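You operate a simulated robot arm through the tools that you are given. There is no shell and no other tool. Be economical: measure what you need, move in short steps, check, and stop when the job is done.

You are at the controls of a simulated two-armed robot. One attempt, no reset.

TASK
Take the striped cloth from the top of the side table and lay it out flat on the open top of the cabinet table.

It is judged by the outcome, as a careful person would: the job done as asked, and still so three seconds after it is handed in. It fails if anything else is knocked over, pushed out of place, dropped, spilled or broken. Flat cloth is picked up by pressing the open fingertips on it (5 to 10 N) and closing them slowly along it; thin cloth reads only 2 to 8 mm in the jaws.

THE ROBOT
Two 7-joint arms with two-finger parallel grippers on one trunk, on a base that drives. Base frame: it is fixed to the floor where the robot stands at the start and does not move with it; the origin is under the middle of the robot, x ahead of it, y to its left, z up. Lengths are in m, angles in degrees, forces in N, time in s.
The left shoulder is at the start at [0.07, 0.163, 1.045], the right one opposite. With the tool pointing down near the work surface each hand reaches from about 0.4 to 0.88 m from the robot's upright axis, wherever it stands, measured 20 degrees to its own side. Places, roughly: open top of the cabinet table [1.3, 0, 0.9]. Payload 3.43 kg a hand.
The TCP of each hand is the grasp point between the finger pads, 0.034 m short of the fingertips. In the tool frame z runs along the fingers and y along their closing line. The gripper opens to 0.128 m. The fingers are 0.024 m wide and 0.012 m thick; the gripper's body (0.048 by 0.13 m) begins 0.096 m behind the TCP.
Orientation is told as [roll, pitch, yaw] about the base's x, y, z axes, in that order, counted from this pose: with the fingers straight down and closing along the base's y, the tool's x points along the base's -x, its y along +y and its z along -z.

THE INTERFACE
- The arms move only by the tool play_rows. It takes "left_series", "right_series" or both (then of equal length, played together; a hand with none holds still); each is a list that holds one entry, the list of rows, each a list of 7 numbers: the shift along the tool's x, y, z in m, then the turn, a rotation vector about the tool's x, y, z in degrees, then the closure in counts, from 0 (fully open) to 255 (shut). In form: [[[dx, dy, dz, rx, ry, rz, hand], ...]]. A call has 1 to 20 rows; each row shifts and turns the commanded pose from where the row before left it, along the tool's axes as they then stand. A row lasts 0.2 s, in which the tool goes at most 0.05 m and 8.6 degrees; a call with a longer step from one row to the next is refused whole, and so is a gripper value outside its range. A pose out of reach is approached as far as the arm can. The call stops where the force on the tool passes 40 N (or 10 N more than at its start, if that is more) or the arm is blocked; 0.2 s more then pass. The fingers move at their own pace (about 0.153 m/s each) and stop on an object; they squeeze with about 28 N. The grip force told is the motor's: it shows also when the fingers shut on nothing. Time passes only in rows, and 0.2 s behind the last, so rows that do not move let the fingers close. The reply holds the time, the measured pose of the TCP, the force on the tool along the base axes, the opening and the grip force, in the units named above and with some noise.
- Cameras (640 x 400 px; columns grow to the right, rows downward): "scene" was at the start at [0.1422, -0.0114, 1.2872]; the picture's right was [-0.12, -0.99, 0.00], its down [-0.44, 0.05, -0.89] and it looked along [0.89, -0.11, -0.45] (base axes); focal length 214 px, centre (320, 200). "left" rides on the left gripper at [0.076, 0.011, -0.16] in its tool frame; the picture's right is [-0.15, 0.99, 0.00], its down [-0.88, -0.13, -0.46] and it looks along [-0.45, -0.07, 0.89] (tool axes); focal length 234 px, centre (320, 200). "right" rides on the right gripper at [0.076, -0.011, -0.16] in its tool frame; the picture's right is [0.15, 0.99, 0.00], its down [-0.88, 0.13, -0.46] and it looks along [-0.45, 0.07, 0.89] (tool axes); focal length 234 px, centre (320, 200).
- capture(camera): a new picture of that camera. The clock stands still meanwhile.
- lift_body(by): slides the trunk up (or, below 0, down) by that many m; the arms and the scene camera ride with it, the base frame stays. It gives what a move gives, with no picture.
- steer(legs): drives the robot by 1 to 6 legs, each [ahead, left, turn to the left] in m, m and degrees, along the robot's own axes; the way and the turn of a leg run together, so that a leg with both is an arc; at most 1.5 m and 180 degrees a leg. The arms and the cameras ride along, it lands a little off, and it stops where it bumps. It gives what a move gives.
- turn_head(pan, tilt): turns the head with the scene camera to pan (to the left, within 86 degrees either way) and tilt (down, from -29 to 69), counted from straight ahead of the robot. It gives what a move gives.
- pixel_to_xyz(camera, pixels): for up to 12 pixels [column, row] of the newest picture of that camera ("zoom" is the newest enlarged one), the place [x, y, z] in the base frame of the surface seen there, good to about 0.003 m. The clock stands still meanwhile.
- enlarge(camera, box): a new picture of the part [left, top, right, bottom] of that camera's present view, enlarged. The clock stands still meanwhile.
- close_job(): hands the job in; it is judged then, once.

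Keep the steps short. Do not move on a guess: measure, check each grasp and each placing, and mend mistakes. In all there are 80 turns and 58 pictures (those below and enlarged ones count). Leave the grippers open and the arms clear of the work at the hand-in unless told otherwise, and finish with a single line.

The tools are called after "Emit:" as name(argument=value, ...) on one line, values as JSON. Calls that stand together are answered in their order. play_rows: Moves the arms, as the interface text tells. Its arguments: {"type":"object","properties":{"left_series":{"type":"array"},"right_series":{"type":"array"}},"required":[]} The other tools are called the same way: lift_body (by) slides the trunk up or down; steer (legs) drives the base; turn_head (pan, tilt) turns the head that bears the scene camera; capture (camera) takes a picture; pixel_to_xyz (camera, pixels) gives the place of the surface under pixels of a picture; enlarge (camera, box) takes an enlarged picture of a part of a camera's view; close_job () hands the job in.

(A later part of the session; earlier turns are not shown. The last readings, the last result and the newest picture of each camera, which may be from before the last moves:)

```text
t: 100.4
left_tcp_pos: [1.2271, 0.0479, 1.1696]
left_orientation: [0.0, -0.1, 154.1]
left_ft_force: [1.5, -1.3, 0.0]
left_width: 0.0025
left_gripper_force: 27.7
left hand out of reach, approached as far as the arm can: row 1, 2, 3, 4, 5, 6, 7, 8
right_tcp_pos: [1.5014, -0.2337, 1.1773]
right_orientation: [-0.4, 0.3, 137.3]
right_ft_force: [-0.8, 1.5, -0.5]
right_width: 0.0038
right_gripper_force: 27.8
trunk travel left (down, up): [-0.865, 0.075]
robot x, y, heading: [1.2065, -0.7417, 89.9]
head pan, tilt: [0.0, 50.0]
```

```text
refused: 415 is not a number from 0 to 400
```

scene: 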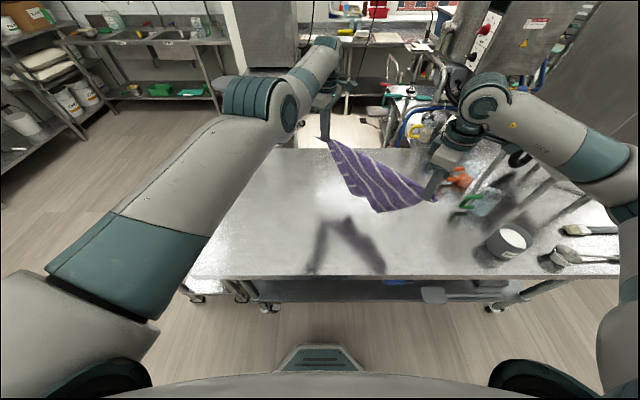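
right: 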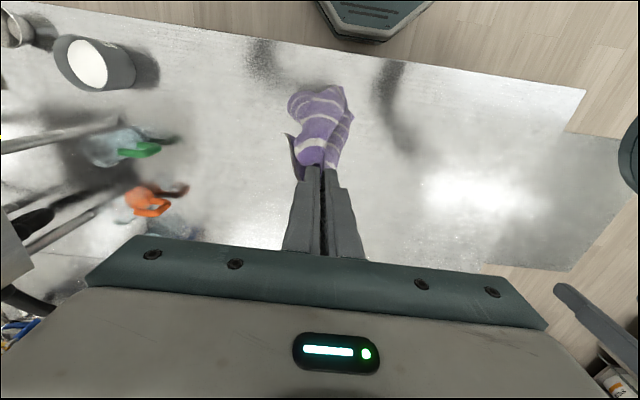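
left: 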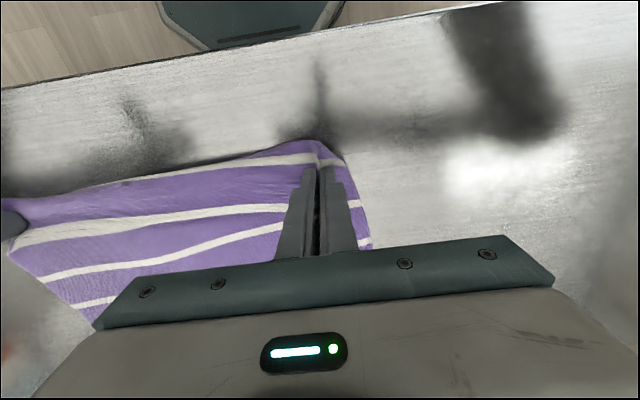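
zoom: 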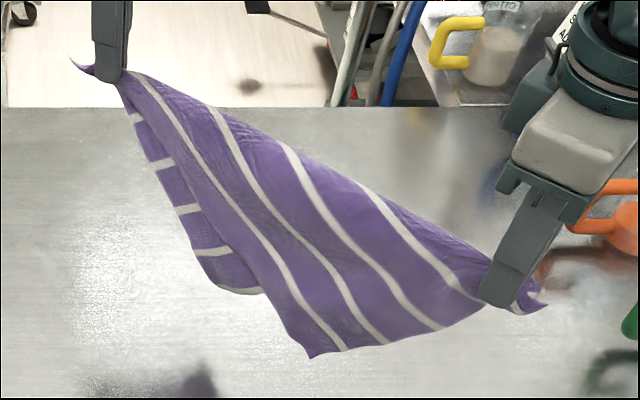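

Very good: the near flap ends in corner H_R (zoom 310,355), facing me, while the left hand holds H_L, its neighbour on the hem. If I lower while moving forward, H_R will lie toward me. Then the right hand can swap from C_R to H_R, giving both corners of one edge. I lower 14 cm, drive ahead 10 cm, then lower the right more.

Emit:
play_rows(left_series=[[[0, 0, 0.02, 0, 0, 0, 255], [0, 0, 0.02, 0, 0, 0, 255], [0, 0, 0.02, 0, 0, 0, 255], [0, 0, 0.02, 0, 0, 0, 255], [0, 0, 0.02, 0, 0, 0, 255], [0, 0, 0.02, 0, 0, 0, 255], [0, 0, 0, 0, 0, 0, 255]]], right_series=[[[0, 0, 0.02, 0, 0, 0, 255], [0, 0, 0.02, 0, 0, 0, 255], [0, 0, 0.02, 0, 0, 0, 255], [0, 0, 0.02, 0, 0, 0, 255], [0, 0, 0.02, 0, 0, 0, 255], [0, 0, 0.02, 0, 0, 0, 255], [0, 0, 0, 0, 0, 0, 255]]])

Emit:
steer(legs=[[0.1, 0, 0]])

Emit:
play_rows(right_series=[[[0, 0, 0.02, 0, 0, 0, 255], [0, 0, 0.02, 0, 0, 0, 255], [0, 0, 0.02, 0, 0, 0, 255], [0, 0, 0.02, 0, 0, 0, 255], [0, 0, 0.01, 0, 0, 0, 255], [0, 0, 0, 0, 0, 0, 255]]])

Emit:
enlarge(camera="scene", box=[270, 120, 450, 232])

```text
t: 102.0
left_tcp_pos: [1.2224, 0.0425, 1.0494]
left_orientation: [-0.1, -0.1, 154.2]
left_ft_force: [0.7, -1.4, -1.1]
left_width: 0.0028
left_gripper_force: 27.7
left hand out of reach, approached as far as the arm can: row 5
right_tcp_pos: [1.5004, -0.2305, 1.0568]
right_orientation: [-0.4, 0.3, 137.3]
right_ft_force: [-0.6, 0.7, 0.1]
right_width: 0.004
right_gripper_force: 27.5
trunk travel left (down, up): [-0.865, 0.075]
robot x, y, heading: [1.205, -0.744, 90.2]
head pan, tilt: [0.0, 50.0]
```

```text
t: 103.2
left_tcp_pos: [1.2236, 0.1402, 1.0517]
left_orientation: [-0.2, -0.2, 154.1]
left_ft_force: [0.8, -0.5, 0.0]
left_width: 0.0027
left_gripper_force: 28.2
right_tcp_pos: [1.5, -0.1331, 1.0572]
right_orientation: [-0.2, 0.2, 137.2]
right_ft_force: [-1.5, 0.8, -1.0]
right_width: 0.0038
right_gripper_force: 28.1
trunk travel left (down, up): [-0.865, 0.075]
robot x, y, heading: [1.2071, -0.6464, 89.8]
head pan, tilt: [0.0, 50.0]
```

```text
t: 104.6
left_tcp_pos: [1.2241, 0.1434, 1.05]
left_orientation: [-0.1, -0.2, 154.1]
left_ft_force: [0.9, -1.7, -0.7]
left_width: 0.0025
left_gripper_force: 27.7
right_tcp_pos: [1.5019, -0.1316, 0.9674]
right_orientation: [-0.3, 0.2, 137.1]
right_ft_force: [-1.0, 1.3, -0.4]
right_width: 0.0041
right_gripper_force: 28.4
trunk travel left (down, up): [-0.865, 0.075]
robot x, y, heading: [1.2055, -0.6496, 89.7]
head pan, tilt: [0.0, 50.0]
```

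```text
3.56 times, centred on (360, 176) of scene
```

zoom: 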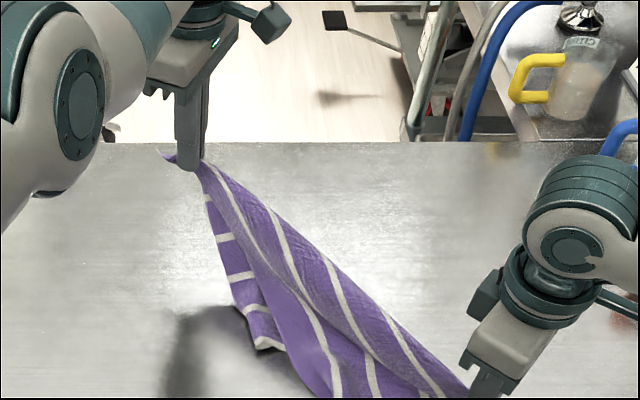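

It went well: H_R lies toward me and C_L lies to the left. I set C_R down, release the right hand, lift it away and look.

Emit:
play_rows(right_series=[[[0, 0, 0.02, 0, 0, 0, 255], [0, 0, 0.02, 0, 0, 0, 255], [0, 0, 0.005, 0, 0, 0, 255], [0, 0, 0, 0, 0, 0, 225], [0, 0, 0, 0, 0, 0, 195], [0, 0, 0, 0, 0, 0, 165], [0, 0, -0.02, 0, 0, 0, 165], [0, 0, -0.04, 0, 0, 0, 165], [0, 0, -0.045, 0, 0, 0, 165], [0.03, -0.025, -0.02, 0, 0, 0, 165], [0, 0, 0, 0, 0, 0, 165]]])

Emit:
enlarge(camera="scene", box=[270, 150, 450, 262])

Emit:
pixel_to_xyz(camera="zoom", pixels=[[260, 240], [330, 300], [350, 320], [400, 300], [420, 280], [380, 290], [440, 270], [300, 240]])

```text
t: 107.0
left_tcp_pos: [1.2248, 0.1418, 1.0481]
left_orientation: [0.0, 0.0, 154.1]
left_ft_force: [0.3, -0.6, 0.1]
left_width: 0.0025
left_gripper_force: 28.5
right_tcp_pos: [1.5409, -0.1346, 1.0477]
right_orientation: [-0.3, 0.3, 137.2]
right_ft_force: [0.0, 0.4, -0.1]
right_width: 0.0451
right_gripper_force: 0.1
trunk travel left (down, up): [-0.865, 0.075]
robot x, y, heading: [1.2123, -0.6458, 90.1]
head pan, tilt: [0.0, 50.0]
```

```text
3.56 times, centred on (360, 206) of scene
```

zoom: 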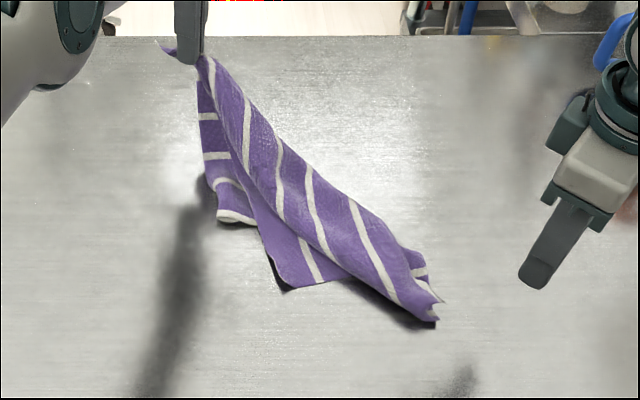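

```text
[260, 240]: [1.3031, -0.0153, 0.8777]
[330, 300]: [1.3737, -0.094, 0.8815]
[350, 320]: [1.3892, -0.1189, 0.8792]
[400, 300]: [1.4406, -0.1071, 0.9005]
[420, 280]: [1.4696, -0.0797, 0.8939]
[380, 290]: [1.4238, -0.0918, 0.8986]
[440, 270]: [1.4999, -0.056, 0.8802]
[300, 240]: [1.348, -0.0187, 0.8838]
```

H_R lies bare on the table (zoom 285,290 ≈ [1.325, -0.08]). I bring the right hand over [1.343, -0.058], jaws 3.4 cm open and closing along the table, down to just above contact.

Emit:
play_rows(right_series=[[[-0.033, 0.013, 0, 0, 0, 0, 187], [-0.033, 0.013, 0, 0, 0, 0, 187], [-0.033, 0.013, 0, 0, 0, 0, 187], [-0.033, 0.013, 0, 0, 0, 0, 187], [-0.033, 0.013, 0, 0, 0, 0, 187], [-0.0327, 0.0126, 0, 0, 0, 0, 187], [0, 0, 0, 0, 0, 7.87, 187], [0, 0, 0, 0, 0, 7.87, 187], [0, 0, 0, 0, 0, 7.87, 187], [0, 0, 0, 0, 0, 7.87, 187], [0, 0, 0, 0, 0, 7.87, 187], [0, 0, 0, 0, 0, 7.87, 187], [0, 0, 0.03, 0, 0, 0, 187], [0, 0, 0.03, 0, 0, 0, 187], [0, 0, 0.03, 0, 0, 0, 187], [0, 0, 0.025, 0, 0, 0, 187], [0, 0, 0.01, 0, 0, 0, 187], [0, 0, 0, 0, 0, 0, 187]]])

Emit:
enlarge(camera="scene", box=[270, 140, 430, 240])

```text
t: 110.8
left_tcp_pos: [1.2239, 0.1418, 1.0505]
left_orientation: [0.0, -0.1, 154.2]
left_ft_force: [-0.5, -0.8, 0.2]
left_width: 0.0027
left_gripper_force: 28.0
right_tcp_pos: [1.3428, -0.057, 0.9206]
right_orientation: [-0.3, -0.1, 90.0]
right_ft_force: [-1.0, -0.4, -0.3]
right_width: 0.034
right_gripper_force: 0.1
trunk travel left (down, up): [-0.865, 0.075]
robot x, y, heading: [1.2085, -0.6448, 89.8]
head pan, tilt: [0.0, 50.0]
```

```text
4.00 times, centred on (350, 190) of scene
```

zoom: 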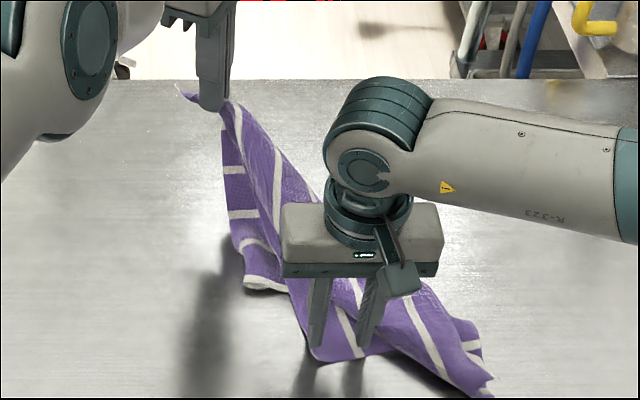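

Fingers are right at the corner. I press down in 1.5 mm steps.

Emit:
play_rows(right_series=[[[0, 0, 0.003, 0, 0, 0, 187], [0, 0, 0.002, 0, 0, 0, 187], [0, 0, 0.0015, 0, 0, 0, 187], [0, 0, 0, 0, 0, 0, 187]]])

```text
t: 111.8
left_tcp_pos: [1.2255, 0.1417, 1.0513]
left_orientation: [0.0, -0.2, 154.1]
left_ft_force: [0.7, -0.2, -0.5]
left_width: 0.0025
left_gripper_force: 28.1
right_tcp_pos: [1.344, -0.0571, 0.9144]
right_orientation: [-0.5, 0.0, 89.8]
right_ft_force: [1.1, -0.1, 6.8]
right_width: 0.0339
right_gripper_force: 0.1
trunk travel left (down, up): [-0.865, 0.075]
robot x, y, heading: [1.2052, -0.6474, 89.7]
head pan, tilt: [0.0, 50.0]
```

6.8 N of contact. I add 0.6 mm and close slowly.

Emit:
play_rows(right_series=[[[0, 0, 0.0006, 0, 0, 0, 187], [0, 0, 0, 0, 0, 0, 191], [0, 0, 0, 0, 0, 0, 195], [0, 0, 0, 0, 0, 0, 199], [0, 0, 0, 0, 0, 0, 203], [0, 0, 0, 0, 0, 0, 207], [0, 0, 0, 0, 0, 0, 211], [0, 0, 0, 0, 0, 0, 215], [0, 0, 0, 0, 0, 0, 219], [0, 0, 0, 0, 0, 0, 223], [0, 0, 0, 0, 0, 0, 227], [0, 0, 0, 0, 0, 0, 232], [0, 0, 0, 0, 0, 0, 237], [0, 0, 0, 0, 0, 0, 242], [0, 0, 0, 0, 0, 0, 247], [0, 0, 0, 0, 0, 0, 252], [0, 0, 0, 0, 0, 0, 255], [0, 0, 0, 0, 0, 0, 255], [0, 0, 0, 0, 0, 0, 255]]])

```text
t: 115.8
left_tcp_pos: [1.2233, 0.1398, 1.0512]
left_orientation: [-0.1, -0.1, 154.1]
left_ft_force: [0.4, -0.4, 0.3]
left_width: 0.0026
left_gripper_force: 27.5
right_tcp_pos: [1.3433, -0.0591, 0.9164]
right_orientation: [-0.5, -0.2, 89.9]
right_ft_force: [-1.3, 1.4, 23.2]
right_width: 0.0025
right_gripper_force: 27.8
trunk travel left (down, up): [-0.865, 0.075]
robot x, y, heading: [1.2067, -0.6447, 89.8]
head pan, tilt: [0.0, 50.0]
```

Gripped (2.5 mm). I lift both hands to z≈1.25, moving the right one out so the hem edge is stretched between them.

Emit:
pixel_to_xyz(camera="zoom", pixels=[[90, 60], [50, 125], [20, 130], [10, 20]])

Emit:
play_rows(left_series=[[[0, 0, 0, 0, 0, 0, 255], [0, 0, -0.018, 0, 0, 0, 255], [0, 0, -0.018, 0, 0, 0, 255], [0, 0, -0.018, 0, 0, 0, 255], [0, 0, -0.018, 0, 0, 0, 255], [0, 0, -0.018, 0, 0, 0, 255], [0, 0, -0.018, 0, 0, 0, 255], [0, 0, -0.018, 0, 0, 0, 255], [0, 0, -0.018, 0, 0, 0, 255], [0, 0, -0.018, 0, 0, 0, 255], [0, 0, -0.018, 0, 0, 0, 255], [0, 0, -0.018, 0, 0, 0, 255], [0, 0, 0, 0, 0, 0, 255], [0, 0, 0, 0, 0, 0, 255]]], right_series=[[[0, 0, -0.005, 0, 0, 0, 255], [-0.0144, -0.017, -0.03, 0, 0, 0, 255], [-0.0144, -0.017, -0.03, 0, 0, 0, 255], [-0.0144, -0.017, -0.03, 0, 0, 0, 255], [-0.0144, -0.017, -0.03, 0, 0, 0, 255], [-0.0144, -0.017, -0.03, 0, 0, 0, 255], [-0.0144, -0.017, -0.03, 0, 0, 0, 255], [-0.0144, -0.017, -0.03, 0, 0, 0, 255], [-0.0144, -0.017, -0.03, 0, 0, 0, 255], [-0.0144, -0.017, -0.03, 0, 0, 0, 255], [-0.0144, -0.017, -0.03, 0, 0, 0, 255], [-0.0144, -0.017, -0.03, 0, 0, 0, 255], [0, 0, 0, 0, 0, 0, 255], [0, 0, 0, 0, 0, 0, 255]]])

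Emit:
capture(camera="scene")

```text
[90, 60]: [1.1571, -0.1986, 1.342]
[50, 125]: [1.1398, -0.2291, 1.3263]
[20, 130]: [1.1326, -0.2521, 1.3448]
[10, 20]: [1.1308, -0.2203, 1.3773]
```

```text
t: 118.8
left_tcp_pos: [1.2237, 0.1425, 1.247]
left_orientation: [-0.1, -0.1, 153.9]
left_ft_force: [2.4, 0.1, 0.5]
left_width: 0.0028
left_gripper_force: 28.1
left hand out of reach, approached as far as the arm can: row 4
right_tcp_pos: [1.5269, 0.1009, 1.2508]
right_orientation: [-0.4, 0.0, 89.9]
right_ft_force: [-0.7, -0.3, -0.7]
right_width: 0.0027
right_gripper_force: 28.3
trunk travel left (down, up): [-0.865, 0.075]
robot x, y, heading: [1.206, -0.6469, 89.8]
head pan, tilt: [0.0, 50.0]
```

```text
9 pictures are left
```

scene: 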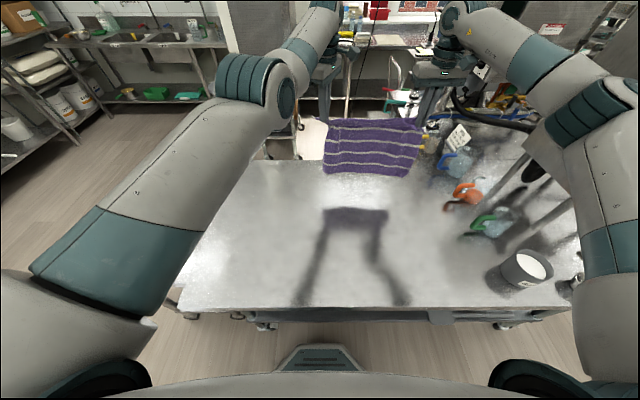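

The cloth hangs open and clean between both hands. I back off 0.56 m so it hangs on my side of the rim, then lower the trunk 0.31 m.

Emit:
steer(legs=[[-0.56, 0, 0]])

Emit:
lift_body(by=-0.29)

Emit:
play_rows(right_series=[[[-0.014, 0, 0.003, 0, 0, 0, 255], [-0.014, 0, 0.003, 0, 0, 0, 255], [-0.014, -0.002, 0, 0, 0, 0, 255], [0, 0, 0, 0, 0, 0, 255]]])

Emit:
capture(camera="scene")

```text
t: 122.0
left_tcp_pos: [1.222, -0.4215, 1.2445]
left_orientation: [0.1, -0.1, 154.0]
left_ft_force: [1.5, 0.5, -0.3]
left_width: 0.0025
left_gripper_force: 28.4
right_tcp_pos: [1.5263, -0.4639, 1.2503]
right_orientation: [-0.4, 0.1, 89.9]
right_ft_force: [-2.0, 1.1, 0.2]
right_width: 0.003
right_gripper_force: 27.8
trunk travel left (down, up): [-0.865, 0.075]
robot x, y, heading: [1.2039, -1.2118, 89.8]
head pan, tilt: [0.0, 50.0]
```

```text
t: 124.9
left_tcp_pos: [1.2225, -0.4232, 0.9568]
left_orientation: [0.0, -0.1, 154.0]
left_ft_force: [1.7, -0.8, 0.7]
left_width: 0.0025
left_gripper_force: 28.3
right_tcp_pos: [1.5254, -0.4645, 0.9607]
right_orientation: [-0.4, 0.0, 89.9]
right_ft_force: [-1.7, 0.1, 0.4]
right_width: 0.003
right_gripper_force: 28.3
trunk travel left (down, up): [-0.575, 0.365]
robot x, y, heading: [1.2033, -1.2117, 89.5]
head pan, tilt: [0.0, 50.0]
```

```text
t: 125.9
left_tcp_pos: [1.2227, -0.423, 0.9561]
left_orientation: [0.0, -0.1, 154.0]
left_ft_force: [2.9, -0.3, -0.3]
left_width: 0.0024
left_gripper_force: 27.7
right_tcp_pos: [1.5281, -0.4236, 0.9561]
right_orientation: [-0.4, 0.0, 89.9]
right_ft_force: [-1.6, -1.4, 0.2]
right_width: 0.0026
right_gripper_force: 28.4
trunk travel left (down, up): [-0.575, 0.365]
robot x, y, heading: [1.2053, -1.2112, 89.8]
head pan, tilt: [0.0, 50.0]
```

```text
8 pictures are left
```

scene: 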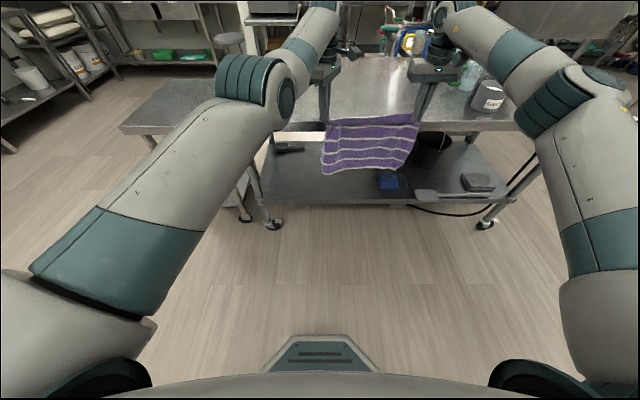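

Both hands are level at y≈-0.423 with the cloth hanging in front of the rim. I lower 2 cm more (tips ≈2 cm above the top) and drive ahead 0.5 m, dragging the cloth over the rim.

Emit:
lift_body(by=-0.02)

Emit:
steer(legs=[[0.25, 0, 0], [0.26, 0, 0]])

Emit:
capture(camera="scene")

```text
t: 126.6
left_tcp_pos: [1.2221, -0.4228, 0.9373]
left_orientation: [0.0, -0.1, 154.0]
left_ft_force: [2.7, 0.7, -0.1]
left_width: 0.0028
left_gripper_force: 28.1
right_tcp_pos: [1.5261, -0.4231, 0.9355]
right_orientation: [-0.4, 0.0, 89.9]
right_ft_force: [-2.1, 0.4, 0.2]
right_width: 0.0029
right_gripper_force: 28.1
trunk travel left (down, up): [-0.555, 0.385]
robot x, y, heading: [1.207, -1.2091, 90.0]
head pan, tilt: [0.0, 50.0]
```

```text
t: 129.9
left_tcp_pos: [1.22, 0.0856, 0.9363]
left_orientation: [0.1, -0.2, 154.3]
left_ft_force: [2.6, 0.0, 0.5]
left_width: 0.0028
left_gripper_force: 28.5
right_tcp_pos: [1.526, 0.0872, 0.9356]
right_orientation: [-0.5, 0.0, 90.1]
right_ft_force: [-1.7, 0.2, 0.2]
right_width: 0.0029
right_gripper_force: 27.5
trunk travel left (down, up): [-0.555, 0.385]
robot x, y, heading: [1.2049, -0.7021, 89.9]
head pan, tilt: [0.0, 50.0]
```

```text
7 pictures are left
```

scene: 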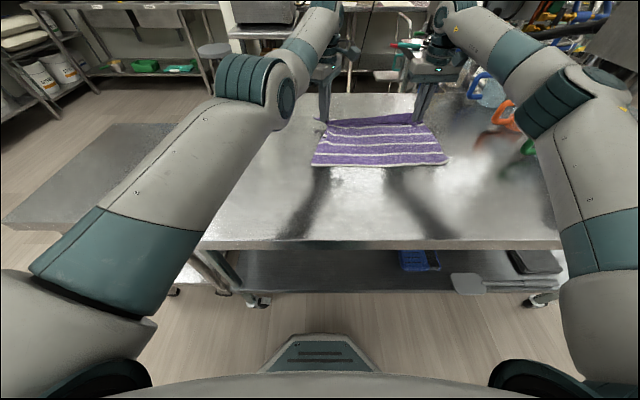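

The cloth is on the table, trailing flat. I zoom on the far edge while lowering the trunk 1.7 cm to set the tips on the top.

Emit:
lift_body(by=-0.017)

Emit:
enlarge(camera="scene", box=[290, 90, 470, 190])

Emit:
pixel_to_xyz(camera="zoom", pixels=[[280, 100], [280, 120], [280, 140], [280, 160], [280, 200], [280, 240], [80, 255], [550, 255], [500, 160], [110, 160], [380, 90]])

```text
t: 130.5
left_tcp_pos: [1.2212, 0.0857, 0.921]
left_orientation: [-0.1, 0.0, 154.2]
left_ft_force: [2.9, 0.8, 3.8]
left_width: 0.003
left_gripper_force: 27.8
right_tcp_pos: [1.5263, 0.0855, 0.919]
right_orientation: [-0.4, 0.0, 90.1]
right_ft_force: [-4.4, -0.5, 2.2]
right_width: 0.0028
right_gripper_force: 28.5
trunk travel left (down, up): [-0.538, 0.402]
robot x, y, heading: [1.205, -0.7022, 90.0]
head pan, tilt: [0.0, 50.0]
```

```text
3.56 times, centred on (380, 140) of scene
```

zoom: 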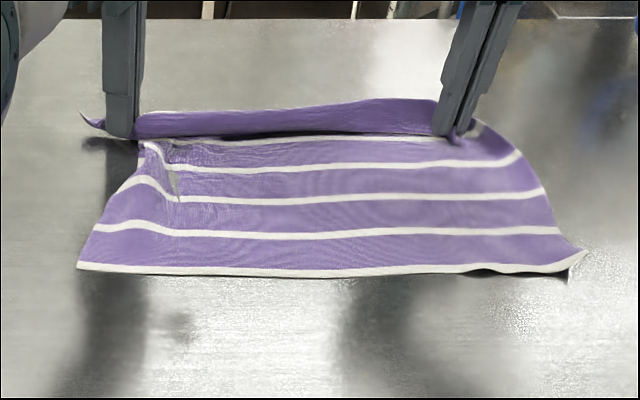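

```text
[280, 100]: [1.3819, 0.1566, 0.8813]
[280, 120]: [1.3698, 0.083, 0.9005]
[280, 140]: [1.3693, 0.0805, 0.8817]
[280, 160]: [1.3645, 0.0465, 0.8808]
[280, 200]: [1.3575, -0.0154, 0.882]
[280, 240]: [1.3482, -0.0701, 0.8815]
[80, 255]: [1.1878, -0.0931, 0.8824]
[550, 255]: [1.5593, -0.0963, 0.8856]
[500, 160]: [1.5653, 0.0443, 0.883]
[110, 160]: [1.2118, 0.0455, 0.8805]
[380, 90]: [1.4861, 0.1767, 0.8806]
```

The far 3 cm strip stands up at the fingers; the rest is flat. I open both hands slowly, rise straight up, and look.

Emit:
play_rows(left_series=[[[0, 0, 0, 0, 0, 0, 240], [0, 0, 0, 0, 0, 0, 225], [0, 0, 0, 0, 0, 0, 210], [0, 0, 0, 0, 0, 0, 195], [0, 0, 0, 0, 0, 0, 180], [0, 0, 0, 0, 0, 0, 165], [0, 0, -0.01, 0, 0, 0, 165], [0, 0, -0.03, 0, 0, 0, 165], [0, 0, -0.03, 0, 0, 0, 165], [0, 0, 0, 0, 0, 0, 165]]], right_series=[[[0, 0, 0, 0, 0, 0, 240], [0, 0, 0, 0, 0, 0, 225], [0, 0, 0, 0, 0, 0, 210], [0, 0, 0, 0, 0, 0, 195], [0, 0, 0, 0, 0, 0, 180], [0, 0, 0, 0, 0, 0, 165], [0, 0, -0.01, 0, 0, 0, 165], [0, 0, -0.03, 0, 0, 0, 165], [0, 0, -0.03, 0, 0, 0, 165], [0, 0, 0, 0, 0, 0, 165]]])

Emit:
enlarge(camera="scene", box=[290, 80, 470, 190])

Emit:
pixel_to_xyz(camera="zoom", pixels=[[110, 165], [150, 160], [280, 150], [280, 165], [400, 145], [480, 160], [570, 290], [80, 300], [170, 220], [280, 140], [450, 150]])

```text
t: 132.7
left_tcp_pos: [1.217, 0.075, 0.9867]
left_orientation: [0.1, -0.1, 154.2]
left_ft_force: [-0.1, -0.2, 0.0]
left_width: 0.0451
left_gripper_force: 0.0
left hand out of reach, approached as far as the arm can: row 8, 9
right_tcp_pos: [1.5267, 0.0871, 0.9877]
right_orientation: [-0.3, 0.1, 90.1]
right_ft_force: [-0.6, -0.5, -0.2]
right_width: 0.0451
right_gripper_force: 0.1
trunk travel left (down, up): [-0.538, 0.402]
robot x, y, heading: [1.2089, -0.7012, 89.8]
head pan, tilt: [0.0, 50.0]
```

```text
3.56 times, centred on (380, 135) of scene
```

zoom: 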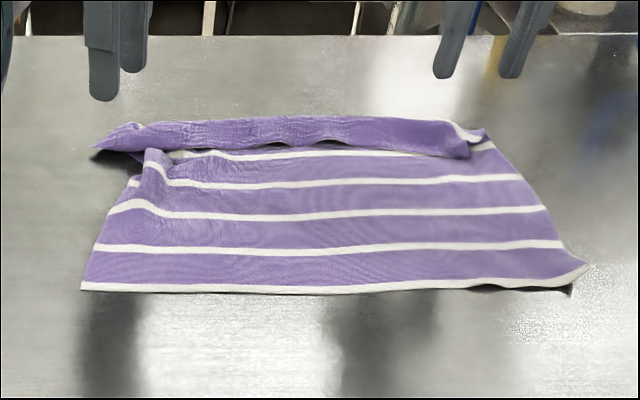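

```text
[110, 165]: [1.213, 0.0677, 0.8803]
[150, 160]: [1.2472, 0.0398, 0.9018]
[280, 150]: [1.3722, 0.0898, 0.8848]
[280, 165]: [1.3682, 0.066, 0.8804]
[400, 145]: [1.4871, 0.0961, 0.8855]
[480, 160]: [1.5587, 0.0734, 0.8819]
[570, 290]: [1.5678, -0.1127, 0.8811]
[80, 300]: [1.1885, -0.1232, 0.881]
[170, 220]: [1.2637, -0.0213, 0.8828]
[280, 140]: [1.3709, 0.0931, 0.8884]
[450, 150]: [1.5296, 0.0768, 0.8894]
```

The far 3–4 cm strip flopped back over the cloth. Its two end corners stick out: left tip about zoom (100,148), right about (480,135). I will pinch those tips and carry the strip over and forward. First I measure them.

Emit:
pixel_to_xyz(camera="zoom", pixels=[[97, 149], [108, 146], [120, 142], [130, 132], [140, 140], [160, 135], [487, 134], [478, 138], [468, 130], [460, 122], [462, 152], [445, 128]])

Emit:
enlarge(camera="right", box=[200, 30, 500, 220])

```text
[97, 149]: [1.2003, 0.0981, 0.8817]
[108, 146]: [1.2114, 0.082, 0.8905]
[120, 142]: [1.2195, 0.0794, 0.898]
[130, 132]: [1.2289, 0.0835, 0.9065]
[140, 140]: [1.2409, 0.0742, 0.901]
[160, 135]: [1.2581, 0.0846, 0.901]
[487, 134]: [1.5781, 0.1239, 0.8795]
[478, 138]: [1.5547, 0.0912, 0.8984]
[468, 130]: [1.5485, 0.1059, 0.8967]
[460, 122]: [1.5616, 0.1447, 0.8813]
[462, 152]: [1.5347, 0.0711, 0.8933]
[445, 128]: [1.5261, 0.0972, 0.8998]
```

```text
2.11 times, centred on (350, 125) of right
```

zoom: 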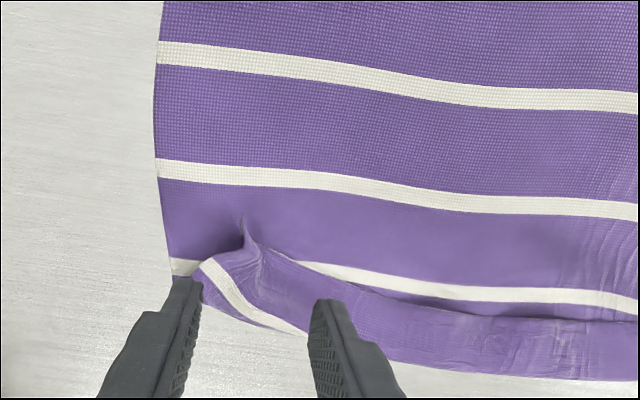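

Emit:
pixel_to_xyz(camera="zoom", pixels=[[245, 225], [245, 235], [235, 240], [255, 240], [245, 250], [235, 255], [265, 255], [250, 270], [225, 262], [280, 265]])

```text
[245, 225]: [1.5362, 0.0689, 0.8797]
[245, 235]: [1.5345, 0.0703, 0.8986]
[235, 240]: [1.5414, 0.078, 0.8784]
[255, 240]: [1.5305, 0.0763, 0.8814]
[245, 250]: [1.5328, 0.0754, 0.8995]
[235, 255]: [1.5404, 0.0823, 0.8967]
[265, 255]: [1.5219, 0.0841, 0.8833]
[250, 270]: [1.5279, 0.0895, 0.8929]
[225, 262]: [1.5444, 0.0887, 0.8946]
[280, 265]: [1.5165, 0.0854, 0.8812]
```

The ridges to pinch: right at [1.534, 0.077, 0.899], left at [1.227, 0.083, 0.906]. I lower both hands astride them and close slowly.

Emit:
play_rows(left_series=[[[0.0041, -0.0098, 0, 0, 0, 0, 165], [0, 0, 0.025, 0, 0, 0, 165], [0, 0, 0.025, 0, 0, 0, 165], [0, 0, 0.013, 0, 0, 0, 165], [0, 0, 0, 0, 0, 0, 165], [0, 0, 0, 0, 0, 0, 180], [0, 0, 0, 0, 0, 0, 195], [0, 0, 0, 0, 0, 0, 210], [0, 0, 0, 0, 0, 0, 225], [0, 0, 0, 0, 0, 0, 240], [0, 0, 0, 0, 0, 0, 255], [0, 0, 0, 0, 0, 0, 255], [0, 0, 0, 0, 0, 0, 255]]], right_series=[[[0.009, -0.007, 0, 0, 0, 0, 165], [0, 0, 0.025, 0, 0, 0, 165], [0, 0, 0.025, 0, 0, 0, 165], [0, 0, 0.015, 0, 0, 0, 165], [0, 0, 0, 0, 0, 0, 165], [0, 0, 0, 0, 0, 0, 180], [0, 0, 0, 0, 0, 0, 195], [0, 0, 0, 0, 0, 0, 210], [0, 0, 0, 0, 0, 0, 225], [0, 0, 0, 0, 0, 0, 240], [0, 0, 0, 0, 0, 0, 255], [0, 0, 0, 0, 0, 0, 255], [0, 0, 0, 0, 0, 0, 255]]])

```text
t: 135.5
left_tcp_pos: [1.2183, 0.0736, 0.9242]
left_orientation: [0.0, 0.0, 154.2]
left_ft_force: [-0.2, 0.0, 0.2]
left_width: 0.0
left_gripper_force: 28.3
left hand out of reach, approached as far as the arm can: row 1
right_tcp_pos: [1.5325, 0.0776, 0.9238]
right_orientation: [-0.5, 0.0, 90.1]
right_ft_force: [-0.8, -0.2, 0.2]
right_width: 0.0025
right_gripper_force: 28.1
trunk travel left (down, up): [-0.538, 0.402]
robot x, y, heading: [1.2084, -0.6979, 89.9]
head pan, tilt: [0.0, 50.0]
```

The right tip is caught (2.5 mm). The left could not make its shift and closed on nothing. I reopen it raised, nudge the base ahead 1.2 cm and right 0.8 cm, and try again.

Emit:
play_rows(left_series=[[[0, 0, -0.02, 0, 0, 0, 255], [0, 0, -0.01, 0, 0, 0, 150], [0, 0, 0, 0, 0, 0, 150]]])

Emit:
steer(legs=[[0.013, -0.009, 0]])

Emit:
enlarge(camera="left", box=[160, 60, 460, 250])

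Emit:
pixel_to_xyz(camera="zoom", pixels=[[320, 200], [300, 200], [340, 200], [320, 180], [320, 220], [280, 200], [360, 200], [320, 160], [300, 240], [340, 240]])

```text
t: 136.3
left_tcp_pos: [1.2165, 0.0725, 0.9538]
left_orientation: [0.1, 0.0, 154.2]
left_ft_force: [0.5, 0.9, 0.8]
left_width: 0.0526
left_gripper_force: 0.1
right_tcp_pos: [1.5328, 0.0774, 0.9245]
right_orientation: [-0.3, -0.1, 90.0]
right_ft_force: [0.1, 0.8, 0.1]
right_width: 0.0023
right_gripper_force: 28.0
trunk travel left (down, up): [-0.538, 0.402]
robot x, y, heading: [1.2088, -0.7028, 90.3]
head pan, tilt: [0.0, 50.0]
```

```text
t: 137.1
left_tcp_pos: [1.2266, 0.0851, 0.9549]
left_orientation: [-0.1, 0.0, 154.3]
left_ft_force: [0.0, -0.1, -0.4]
left_width: 0.0528
left_gripper_force: 0.1
right_tcp_pos: [1.5419, 0.0902, 0.9243]
right_orientation: [-0.5, -0.1, 90.1]
right_ft_force: [0.9, -1.2, -0.6]
right_width: 0.0028
right_gripper_force: 27.7
trunk travel left (down, up): [-0.538, 0.402]
robot x, y, heading: [1.2161, -0.6901, 89.9]
head pan, tilt: [0.0, 50.0]
```

```text
2.11 times, centred on (310, 155) of left
```

zoom: 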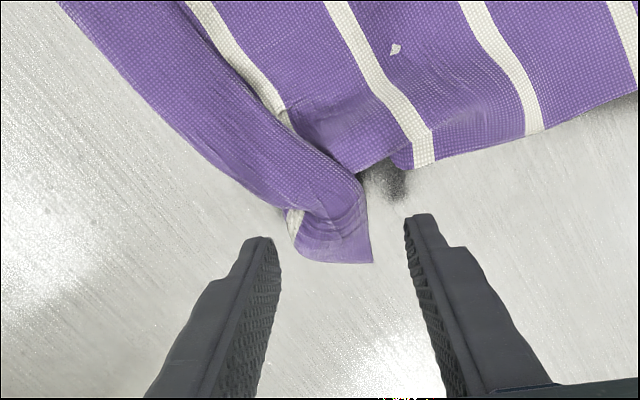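

```text
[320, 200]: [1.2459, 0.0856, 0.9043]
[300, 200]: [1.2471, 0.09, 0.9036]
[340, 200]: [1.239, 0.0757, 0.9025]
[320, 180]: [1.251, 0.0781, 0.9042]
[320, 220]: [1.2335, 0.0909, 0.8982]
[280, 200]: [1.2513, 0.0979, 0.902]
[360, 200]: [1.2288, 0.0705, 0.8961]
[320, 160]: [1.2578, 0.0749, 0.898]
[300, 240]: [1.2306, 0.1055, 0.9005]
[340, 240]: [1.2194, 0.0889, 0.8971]
```

The left jaws now straddle the loose tip (zoom 330,240). I lower 3.5 cm and close slowly.

Emit:
play_rows(left_series=[[[0, 0, 0.02, 0, 0, 0, 150], [0, 0, 0.015, 0, 0, 0, 150], [0, 0, 0, 0, 0, 0, 150], [0, 0, 0, 0, 0, 0, 165], [0, 0, 0, 0, 0, 0, 180], [0, 0, 0, 0, 0, 0, 195], [0, 0, 0, 0, 0, 0, 210], [0, 0, 0, 0, 0, 0, 225], [0, 0, 0, 0, 0, 0, 240], [0, 0, 0, 0, 0, 0, 255], [0, 0, 0, 0, 0, 0, 255], [0, 0, 0, 0, 0, 0, 255]]])

```text
t: 139.7
left_tcp_pos: [1.2247, 0.0857, 0.9202]
left_orientation: [0.0, -0.1, 154.1]
left_ft_force: [0.2, 0.2, 0.9]
left_width: 0.0027
left_gripper_force: 27.7
right_tcp_pos: [1.5416, 0.0908, 0.9245]
right_orientation: [-0.4, 0.0, 90.1]
right_ft_force: [-0.5, 0.9, 0.0]
right_width: 0.0023
right_gripper_force: 28.2
trunk travel left (down, up): [-0.538, 0.402]
robot x, y, heading: [1.2141, -0.6918, 90.2]
head pan, tilt: [0.0, 50.0]
```

Both tips are held. I stretch the right hand outward 2.5 cm, raise the trunk 3 cm, and drive ahead 7.5 cm to bring the strip over and forward.

Emit:
play_rows(right_series=[[[0, -0.005, -0.004, 0, 0, 0, 255], [0, -0.007, 0, 0, 0, 0, 255], [0, -0.007, 0, 0, 0, 0, 255], [0, -0.006, 0.0, 0, 0, 0, 255], [0, 0, 0, 0, 0, 0, 255]]])

Emit:
lift_body(by=0.03)

Emit:
steer(legs=[[0.075, 0, 0]])

Emit:
enlarge(camera="scene", box=[280, 70, 480, 195])

```text
t: 140.9
left_tcp_pos: [1.2256, 0.0851, 0.9204]
left_orientation: [0.1, 0.0, 154.2]
left_ft_force: [5.1, 0.5, 0.8]
left_width: 0.0027
left_gripper_force: 28.0
right_tcp_pos: [1.5655, 0.0917, 0.9273]
right_orientation: [-0.3, -0.2, 90.2]
right_ft_force: [-5.6, -1.5, -0.1]
right_width: 0.0025
right_gripper_force: 27.9
trunk travel left (down, up): [-0.538, 0.402]
robot x, y, heading: [1.215, -0.6896, 90.2]
head pan, tilt: [0.0, 50.0]
```

```text
t: 141.6
left_tcp_pos: [1.2255, 0.0873, 0.9495]
left_orientation: [0.0, -0.1, 154.2]
left_ft_force: [6.4, 1.2, -0.6]
left_width: 0.0025
left_gripper_force: 28.0
right_tcp_pos: [1.5659, 0.0927, 0.9563]
right_orientation: [-0.4, 0.1, 90.1]
right_ft_force: [-6.2, 0.2, 0.4]
right_width: 0.0024
right_gripper_force: 28.3
trunk travel left (down, up): [-0.568, 0.372]
robot x, y, heading: [1.2133, -0.6904, 90.0]
head pan, tilt: [0.0, 50.0]
```

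```text
t: 142.7
left_tcp_pos: [1.2254, 0.1596, 0.9478]
left_orientation: [0.0, -0.1, 154.2]
left_ft_force: [5.4, 2.0, -0.7]
left_width: 0.0027
left_gripper_force: 28.0
right_tcp_pos: [1.5663, 0.1665, 0.9572]
right_orientation: [-0.4, 0.0, 90.1]
right_ft_force: [-6.4, -1.1, -0.1]
right_width: 0.0024
right_gripper_force: 28.4
trunk travel left (down, up): [-0.568, 0.372]
robot x, y, heading: [1.2201, -0.6179, 90.1]
head pan, tilt: [0.0, 50.0]
```

```text
3.20 times, centred on (380, 132) of scene
```

zoom: 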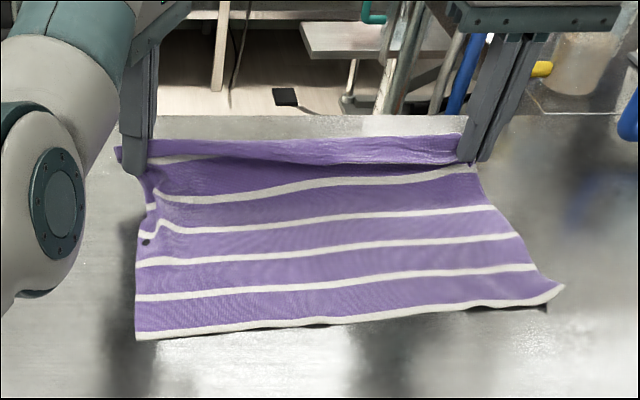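

Emit:
pixel_to_xyz(camera="zoom", pixels=[[300, 136], [300, 145], [300, 152], [300, 158], [300, 164], [300, 172], [300, 180], [300, 188], [300, 205], [300, 325], [200, 158], [185, 165]])

```text
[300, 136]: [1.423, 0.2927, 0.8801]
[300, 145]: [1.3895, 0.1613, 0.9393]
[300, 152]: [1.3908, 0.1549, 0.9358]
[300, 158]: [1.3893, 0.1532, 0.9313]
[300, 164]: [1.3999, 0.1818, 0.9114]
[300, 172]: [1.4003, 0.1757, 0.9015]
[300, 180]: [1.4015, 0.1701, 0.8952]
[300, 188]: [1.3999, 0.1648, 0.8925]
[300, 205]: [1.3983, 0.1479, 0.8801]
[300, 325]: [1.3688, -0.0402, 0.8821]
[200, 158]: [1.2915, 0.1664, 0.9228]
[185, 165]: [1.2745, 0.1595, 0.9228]
```

The strip's loose edge still curls toward me because the fingers hold it upright and the body slides. I will redo the rim drag with these better (closer to the edge) grips, and with the tools tilted so the fingers point back toward me. The remaining edge then leans forward when released. I raise the trunk and tilt both hands 40° about the wrists.

Emit:
lift_body(by=0.31)

Emit:
play_rows(left_series=[[[0.0123, 0.0252, 0, -7.19, 3.5, 0, 255], [0.0123, 0.0252, 0, -7.19, 3.5, 0, 255], [0.0123, 0.0252, 0, -7.19, 3.5, 0, 255], [0.0123, 0.0252, 0, -7.19, 3.5, 0, 255], [0.0123, 0.0252, 0, -7.19, 3.5, 0, 255], [0, 0, 0, 0, 0, 0, 255]]], right_series=[[[0.028, 0, 0, 0, 8, 0, 255], [0.028, 0, 0, 0, 8, 0, 255], [0.028, 0, 0, 0, 8, 0, 255], [0.028, 0, 0, 0, 8, 0, 255], [0.028, 0, 0, 0, 8, 0, 255], [0, 0, 0, 0, 0, 0, 255]]])

```text
t: 145.8
left_tcp_pos: [1.2256, 0.1599, 1.2601]
left_orientation: [-0.1, 0.0, 154.2]
left_ft_force: [5.2, 0.7, -0.8]
left_width: 0.0027
left_gripper_force: 27.9
right_tcp_pos: [1.567, 0.1652, 1.2688]
right_orientation: [-0.4, 0.0, 90.2]
right_ft_force: [-5.8, -1.8, 0.2]
right_width: 0.0024
right_gripper_force: 27.6
trunk travel left (down, up): [-0.878, 0.062]
robot x, y, heading: [1.2135, -0.6179, 90.2]
head pan, tilt: [0.0, 50.0]
```

```text
t: 146.7
left_tcp_pos: [1.1547, 0.1293, 1.3136]
left_orientation: [13.9, -8.4, 159.8]
left_ft_force: [21.9, -3.3, -1.5]
left_width: 0.0026
left_gripper_force: 28.2
left hand out of reach, approached as far as the arm can: row 1, 3, 4
right_tcp_pos: [1.5446, 0.0769, 1.29]
right_orientation: [2.1, 25.9, 92.3]
right_ft_force: [-23.6, 2.7, 2.5]
right_width: 0.0037
right_gripper_force: 27.7
trunk travel left (down, up): [-0.878, 0.062]
robot x, y, heading: [1.216, -0.615, 89.9]
head pan, tilt: [0.0, 50.0]
stopped in row 4 (right hand): the force on the tool passed its limit (the readings are from after the stop); the commanded pose is now the measured one
```

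The left only tilted a little and pulled sideways (22 N), but both grips hold. I ease the tension by bringing the right hand in and level with the left.

Emit:
play_rows(right_series=[[[-0.006, 0.018, -0.01, 0, 0, 0, 255], [-0.015, 0.018, -0.015, 0, 0, 0, 255], [-0.015, 0.014, -0.015, 0, 0, 0, 255], [0, 0, 0, 0, 0, 0, 255]]])

Emit:
steer(legs=[[-0.57, 0, 0]])

```text
t: 147.7
left_tcp_pos: [1.1556, 0.131, 1.3143]
left_orientation: [14.0, -8.9, 160.1]
left_ft_force: [0.0, 0.0, -0.2]
left_width: 0.0026
left_gripper_force: 28.7
right_tcp_pos: [1.4981, 0.1012, 1.3054]
right_orientation: [1.9, 25.8, 91.8]
right_ft_force: [0.4, -0.3, 0.0]
right_width: 0.0019
right_gripper_force: 27.7
right hand out of reach, approached as far as the arm can: row 2, 3
trunk travel left (down, up): [-0.878, 0.062]
robot x, y, heading: [1.2147, -0.6168, 89.9]
head pan, tilt: [0.0, 50.0]
```

```text
t: 151.0
left_tcp_pos: [1.153, -0.448, 1.3145]
left_orientation: [14.0, -8.8, 160.1]
left_ft_force: [0.1, 0.3, 0.3]
left_width: 0.0025
left_gripper_force: 27.9
right_tcp_pos: [1.4949, -0.4766, 1.3044]
right_orientation: [1.9, 25.8, 91.9]
right_ft_force: [-1.0, -0.6, 0.2]
right_width: 0.0017
right_gripper_force: 27.6
trunk travel left (down, up): [-0.878, 0.062]
robot x, y, heading: [1.2171, -1.1915, 90.0]
head pan, tilt: [0.0, 50.0]
```

No tension now, both still hold. I stretch 5 mm, lower the trunk 0.375 m with the cloth in front of the rim, and drive ahead 0.53 m.

Emit:
play_rows(right_series=[[[0, -0.004, 0, 0, 0, 0, 255], [0, 0, 0, 0, 0, 0, 255]]])

Emit:
lift_body(by=-0.375)

Emit:
steer(legs=[[0.27, 0, 0], [0.26, 0, 0]])

Emit:
capture(camera="scene")

```text
t: 151.6
left_tcp_pos: [1.1528, -0.4481, 1.3129]
left_orientation: [13.9, -8.8, 160.2]
left_ft_force: [-0.6, 0.5, -1.3]
left_width: 0.0025
left_gripper_force: 28.4
right_tcp_pos: [1.5001, -0.4777, 1.3057]
right_orientation: [1.9, 25.9, 91.9]
right_ft_force: [0.3, -0.2, -0.3]
right_width: 0.0022
right_gripper_force: 27.8
trunk travel left (down, up): [-0.878, 0.062]
robot x, y, heading: [1.216, -1.1997, 90.1]
head pan, tilt: [0.0, 50.0]
```

```text
t: 155.2
left_tcp_pos: [1.1525, -0.4488, 0.9383]
left_orientation: [13.9, -8.8, 160.2]
left_ft_force: [0.9, -0.5, 0.7]
left_width: 0.0025
left_gripper_force: 28.3
right_tcp_pos: [1.4979, -0.4797, 0.9317]
right_orientation: [1.9, 25.8, 91.9]
right_ft_force: [0.0, -1.0, 0.5]
right_width: 0.0019
right_gripper_force: 27.7
trunk travel left (down, up): [-0.503, 0.437]
robot x, y, heading: [1.2158, -1.196, 90.0]
head pan, tilt: [0.0, 50.0]
```

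```text
t: 158.6
left_tcp_pos: [1.1477, 0.0774, 0.9378]
left_orientation: [14.0, -8.8, 160.6]
left_ft_force: [-1.1, -0.1, -0.5]
left_width: 0.0025
left_gripper_force: 27.8
right_tcp_pos: [1.4935, 0.0498, 0.9317]
right_orientation: [1.8, 25.9, 92.3]
right_ft_force: [0.6, -0.8, -0.6]
right_width: 0.0018
right_gripper_force: 28.5
trunk travel left (down, up): [-0.503, 0.437]
robot x, y, heading: [1.2125, -0.667, 90.6]
head pan, tilt: [0.0, 50.0]
```

```text
1 pictures are left
```

scene: 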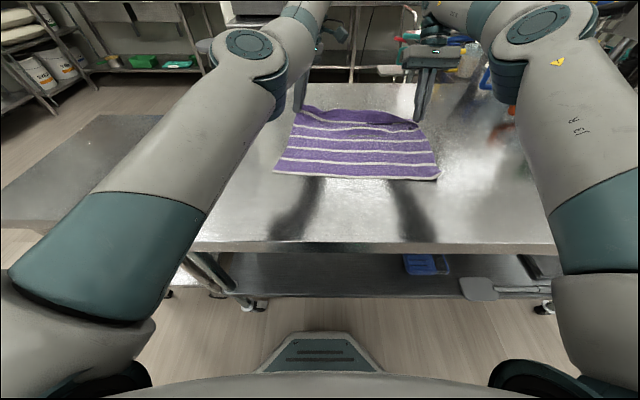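

The cloth trails flat again. I read the profile of its far edge.

Emit:
pixel_to_xyz(camera="scene", pixels=[[355, 104], [355, 108], [355, 111], [355, 114], [355, 117], [355, 120], [355, 124], [355, 130], [355, 178], [320, 108], [320, 113], [395, 116]])

```text
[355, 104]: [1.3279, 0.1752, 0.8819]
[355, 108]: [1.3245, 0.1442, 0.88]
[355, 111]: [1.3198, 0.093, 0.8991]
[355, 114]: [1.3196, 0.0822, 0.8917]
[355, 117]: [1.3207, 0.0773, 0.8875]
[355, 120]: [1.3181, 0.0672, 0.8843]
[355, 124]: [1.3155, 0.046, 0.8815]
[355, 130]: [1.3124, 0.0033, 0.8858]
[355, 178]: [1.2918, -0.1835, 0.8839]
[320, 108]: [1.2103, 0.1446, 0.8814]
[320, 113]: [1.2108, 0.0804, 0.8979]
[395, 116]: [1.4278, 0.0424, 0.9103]
```

The profile now rises gently forward to the edge (y=0.093, z=0.90): no fold back, nearly full length (-0.18 to 0.09). I lower 1 cm while dragging 2 cm further ahead, then open both hands slowly and rise.

Emit:
lift_body(by=-0.01)

Emit:
steer(legs=[[0.025, 0, 0]])

Emit:
play_rows(left_series=[[[0, 0, 0, 0, 0, 0, 245], [0, 0, 0, 0, 0, 0, 230], [0, 0, 0, 0, 0, 0, 215], [0, 0, 0, 0, 0, 0, 200], [0, 0, 0, 0, 0, 0, 185], [0, 0, 0, 0, 0, 0, 160], [0, 0, 0, 0, 0, 0, 120], [0, 0, -0.01, 0, 0, 0, 100], [0, 0, -0.02, 0, 0, 0, 100], [0, 0, -0.03, 0, 0, 0, 100], [0, 0, 0, 0, 0, 0, 100]]], right_series=[[[0, 0, 0, 0, 0, 0, 245], [0, 0, 0, 0, 0, 0, 230], [0, 0, 0, 0, 0, 0, 215], [0, 0, 0, 0, 0, 0, 200], [0, 0, 0, 0, 0, 0, 185], [0, 0, 0, 0, 0, 0, 160], [0, 0, 0, 0, 0, 0, 120], [0, 0, -0.01, 0, 0, 0, 100], [0, 0, -0.02, 0, 0, 0, 100], [0, 0, -0.03, 0, 0, 0, 100], [0, 0, 0, 0, 0, 0, 100]]])

```text
t: 159.1
left_tcp_pos: [1.1468, 0.0771, 0.9295]
left_orientation: [13.9, -8.8, 160.5]
left_ft_force: [0.5, 0.1, -0.4]
left_width: 0.0028
left_gripper_force: 28.1
right_tcp_pos: [1.4922, 0.0478, 0.9216]
right_orientation: [1.9, 25.7, 92.4]
right_ft_force: [0.7, -0.1, 2.6]
right_width: 0.0017
right_gripper_force: 28.1
trunk travel left (down, up): [-0.493, 0.447]
robot x, y, heading: [1.2141, -0.6679, 90.7]
head pan, tilt: [0.0, 50.0]
```

```text
t: 159.9
left_tcp_pos: [1.1473, 0.1016, 0.928]
left_orientation: [14.0, -8.8, 160.5]
left_ft_force: [0.0, -0.4, 0.1]
left_width: 0.0026
left_gripper_force: 28.4
right_tcp_pos: [1.4926, 0.0737, 0.9204]
right_orientation: [1.9, 25.8, 92.3]
right_ft_force: [-0.3, 0.1, -0.4]
right_width: 0.0021
right_gripper_force: 28.0
trunk travel left (down, up): [-0.493, 0.447]
robot x, y, heading: [1.2124, -0.6448, 90.8]
head pan, tilt: [0.0, 50.0]
```

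```text
t: 162.3
left_tcp_pos: [1.1471, 0.0927, 0.9656]
left_orientation: [13.9, -8.7, 160.4]
left_ft_force: [-0.9, 0.1, 0.9]
left_width: 0.0777
left_gripper_force: 0.1
left hand out of reach, approached as far as the arm can: row 8, 9, 10
right_tcp_pos: [1.488, 0.0617, 0.9616]
right_orientation: [1.7, 25.7, 92.1]
right_ft_force: [-0.1, 0.1, 0.2]
right_width: 0.0777
right_gripper_force: 0.0
right hand out of reach, approached as far as the arm can: row 8, 9, 10
trunk travel left (down, up): [-0.493, 0.447]
robot x, y, heading: [1.21, -0.6469, 90.4]
head pan, tilt: [0.0, 50.0]
```

Both hands are open. I raise the trunk 0.15 m to clear the cloth and take the last picture.

Emit:
lift_body(by=0.2)

Emit:
enlarge(camera="scene", box=[240, 80, 480, 230])

```text
t: 164.5
left_tcp_pos: [1.1475, 0.0922, 1.167]
left_orientation: [14.1, -8.9, 160.5]
left_ft_force: [0.6, 0.7, 0.2]
left_width: 0.0778
left_gripper_force: 0.0
right_tcp_pos: [1.4892, 0.0622, 1.163]
right_orientation: [2.0, 25.6, 92.2]
right_ft_force: [-0.2, -0.2, 0.1]
right_width: 0.0777
right_gripper_force: 0.1
trunk travel left (down, up): [-0.693, 0.247]
robot x, y, heading: [1.218, -0.6456, 90.5]
head pan, tilt: [0.0, 50.0]
```

```text
2.67 times, centred on (360, 155) of scene
```

zoom: 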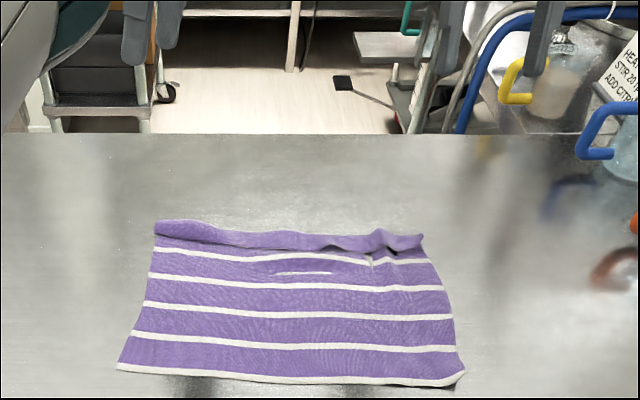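

Emit:
pixel_to_xyz(camera="zoom", pixels=[[250, 222], [250, 232], [250, 238], [250, 243], [250, 248], [250, 256], [250, 275], [250, 382], [165, 228], [380, 240], [400, 245], [345, 243]])

```text
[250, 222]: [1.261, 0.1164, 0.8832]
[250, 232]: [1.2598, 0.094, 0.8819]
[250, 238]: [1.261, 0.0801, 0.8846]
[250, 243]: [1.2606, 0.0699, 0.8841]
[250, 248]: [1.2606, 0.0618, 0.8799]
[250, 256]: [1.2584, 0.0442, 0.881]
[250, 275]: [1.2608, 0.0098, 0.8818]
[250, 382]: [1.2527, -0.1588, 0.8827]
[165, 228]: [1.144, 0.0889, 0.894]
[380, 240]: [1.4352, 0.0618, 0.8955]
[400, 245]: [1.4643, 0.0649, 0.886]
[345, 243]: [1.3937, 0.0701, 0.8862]
```

The far edge still has about 2.5 cm turned back (y 0.062–0.092); the rest is flat. I can iron it forward with the open right fingertips: press lightly near its loose edge and slide ahead, which unrolls it. I bring the right hand upright over [1.315, 0.064], just above the cloth.

Emit:
play_rows(right_series=[[[0, 0, 0, 0, -8.57, 0, 0], [0, 0, 0, 0, -8.57, 0, 0], [0, 0, 0, 0, -8.57, 0, 0], [-0.002, 0.035, 0, 0, 0, 0, 0], [-0.002, 0.035, 0, 0, 0, 0, 0], [-0.002, 0.035, 0, 0, 0, 0, 0], [-0.002, 0.035, 0, 0, 0, 0, 0], [0, 0.034, 0, 0, 0, 0, 0], [0, 0, 0.038, 0, 0, 0, 0], [0, 0, 0.038, 0, 0, 0, 0], [0, 0, 0.038, 0, 0, 0, 0], [0, 0, 0.038, 0, 0, 0, 0], [0, 0, 0.038, 0, 0, 0, 0], [0, 0, 0.038, 0, 0, 0, 0], [0, 0, 0.007, 0, 0, 0, 0], [0, 0, 0, 0, 0, 0, 0]]])

```text
t: 166.3
left_tcp_pos: [1.1385, 0.094, 1.1676]
left_orientation: [14.1, -8.7, 161.3]
left_ft_force: [-0.9, 0.9, 1.2]
left_width: 0.078
left_gripper_force: 0.1
right_tcp_pos: [1.3231, 0.0686, 1.1662]
right_orientation: [1.4, 0.0, 90.3]
right_ft_force: [0.5, -0.7, -1.5]
right_width: 0.128
right_gripper_force: 0.0
trunk travel left (down, up): [-0.693, 0.247]
robot x, y, heading: [1.2124, -0.6459, 90.6]
head pan, tilt: [0.0, 50.0]
stopped in row 9 (left hand): the force on the tool passed its limit (the readings are from after the stop); the commanded pose is now the measured one
5 turns are left
```

The right touched the left hand and stopped. I move it 4.5 cm away to x≈1.37 and then lower.

Emit:
play_rows(right_series=[[[0, -0.015, 0, 0, 0, 0, 0], [0.004, -0.03, 0, 0, 0, 0, 0], [0, 0, 0.038, 0, 0, 0, 0], [0, 0, 0.038, 0, 0, 0, 0], [0, 0, 0.038, 0, 0, 0, 0], [0, 0, 0.038, 0, 0, 0, 0], [0, 0, 0.038, 0, 0, 0, 0], [0, 0, 0.038, 0, 0, 0, 0], [0, 0, 0.012, 0, 0, 0, 0], [0, 0, 0.004, 0, 0, 0, 0], [0, 0, 0.002, 0, 0, 0, 0], [0, 0, 0, 0, 0, 0, 0]]])

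```text
t: 168.9
left_tcp_pos: [1.1392, 0.0945, 1.1682]
left_orientation: [14.1, -8.8, 161.1]
left_ft_force: [0.6, 1.4, -0.3]
left_width: 0.0779
left_gripper_force: 0.0
right_tcp_pos: [1.3624, 0.0648, 0.9204]
right_orientation: [1.5, -0.2, 90.2]
right_ft_force: [0.1, 0.8, 0.0]
right_width: 0.1278
right_gripper_force: 0.0
trunk travel left (down, up): [-0.693, 0.247]
robot x, y, heading: [1.2136, -0.6449, 90.6]
head pan, tilt: [0.0, 50.0]
4 turns are left
```

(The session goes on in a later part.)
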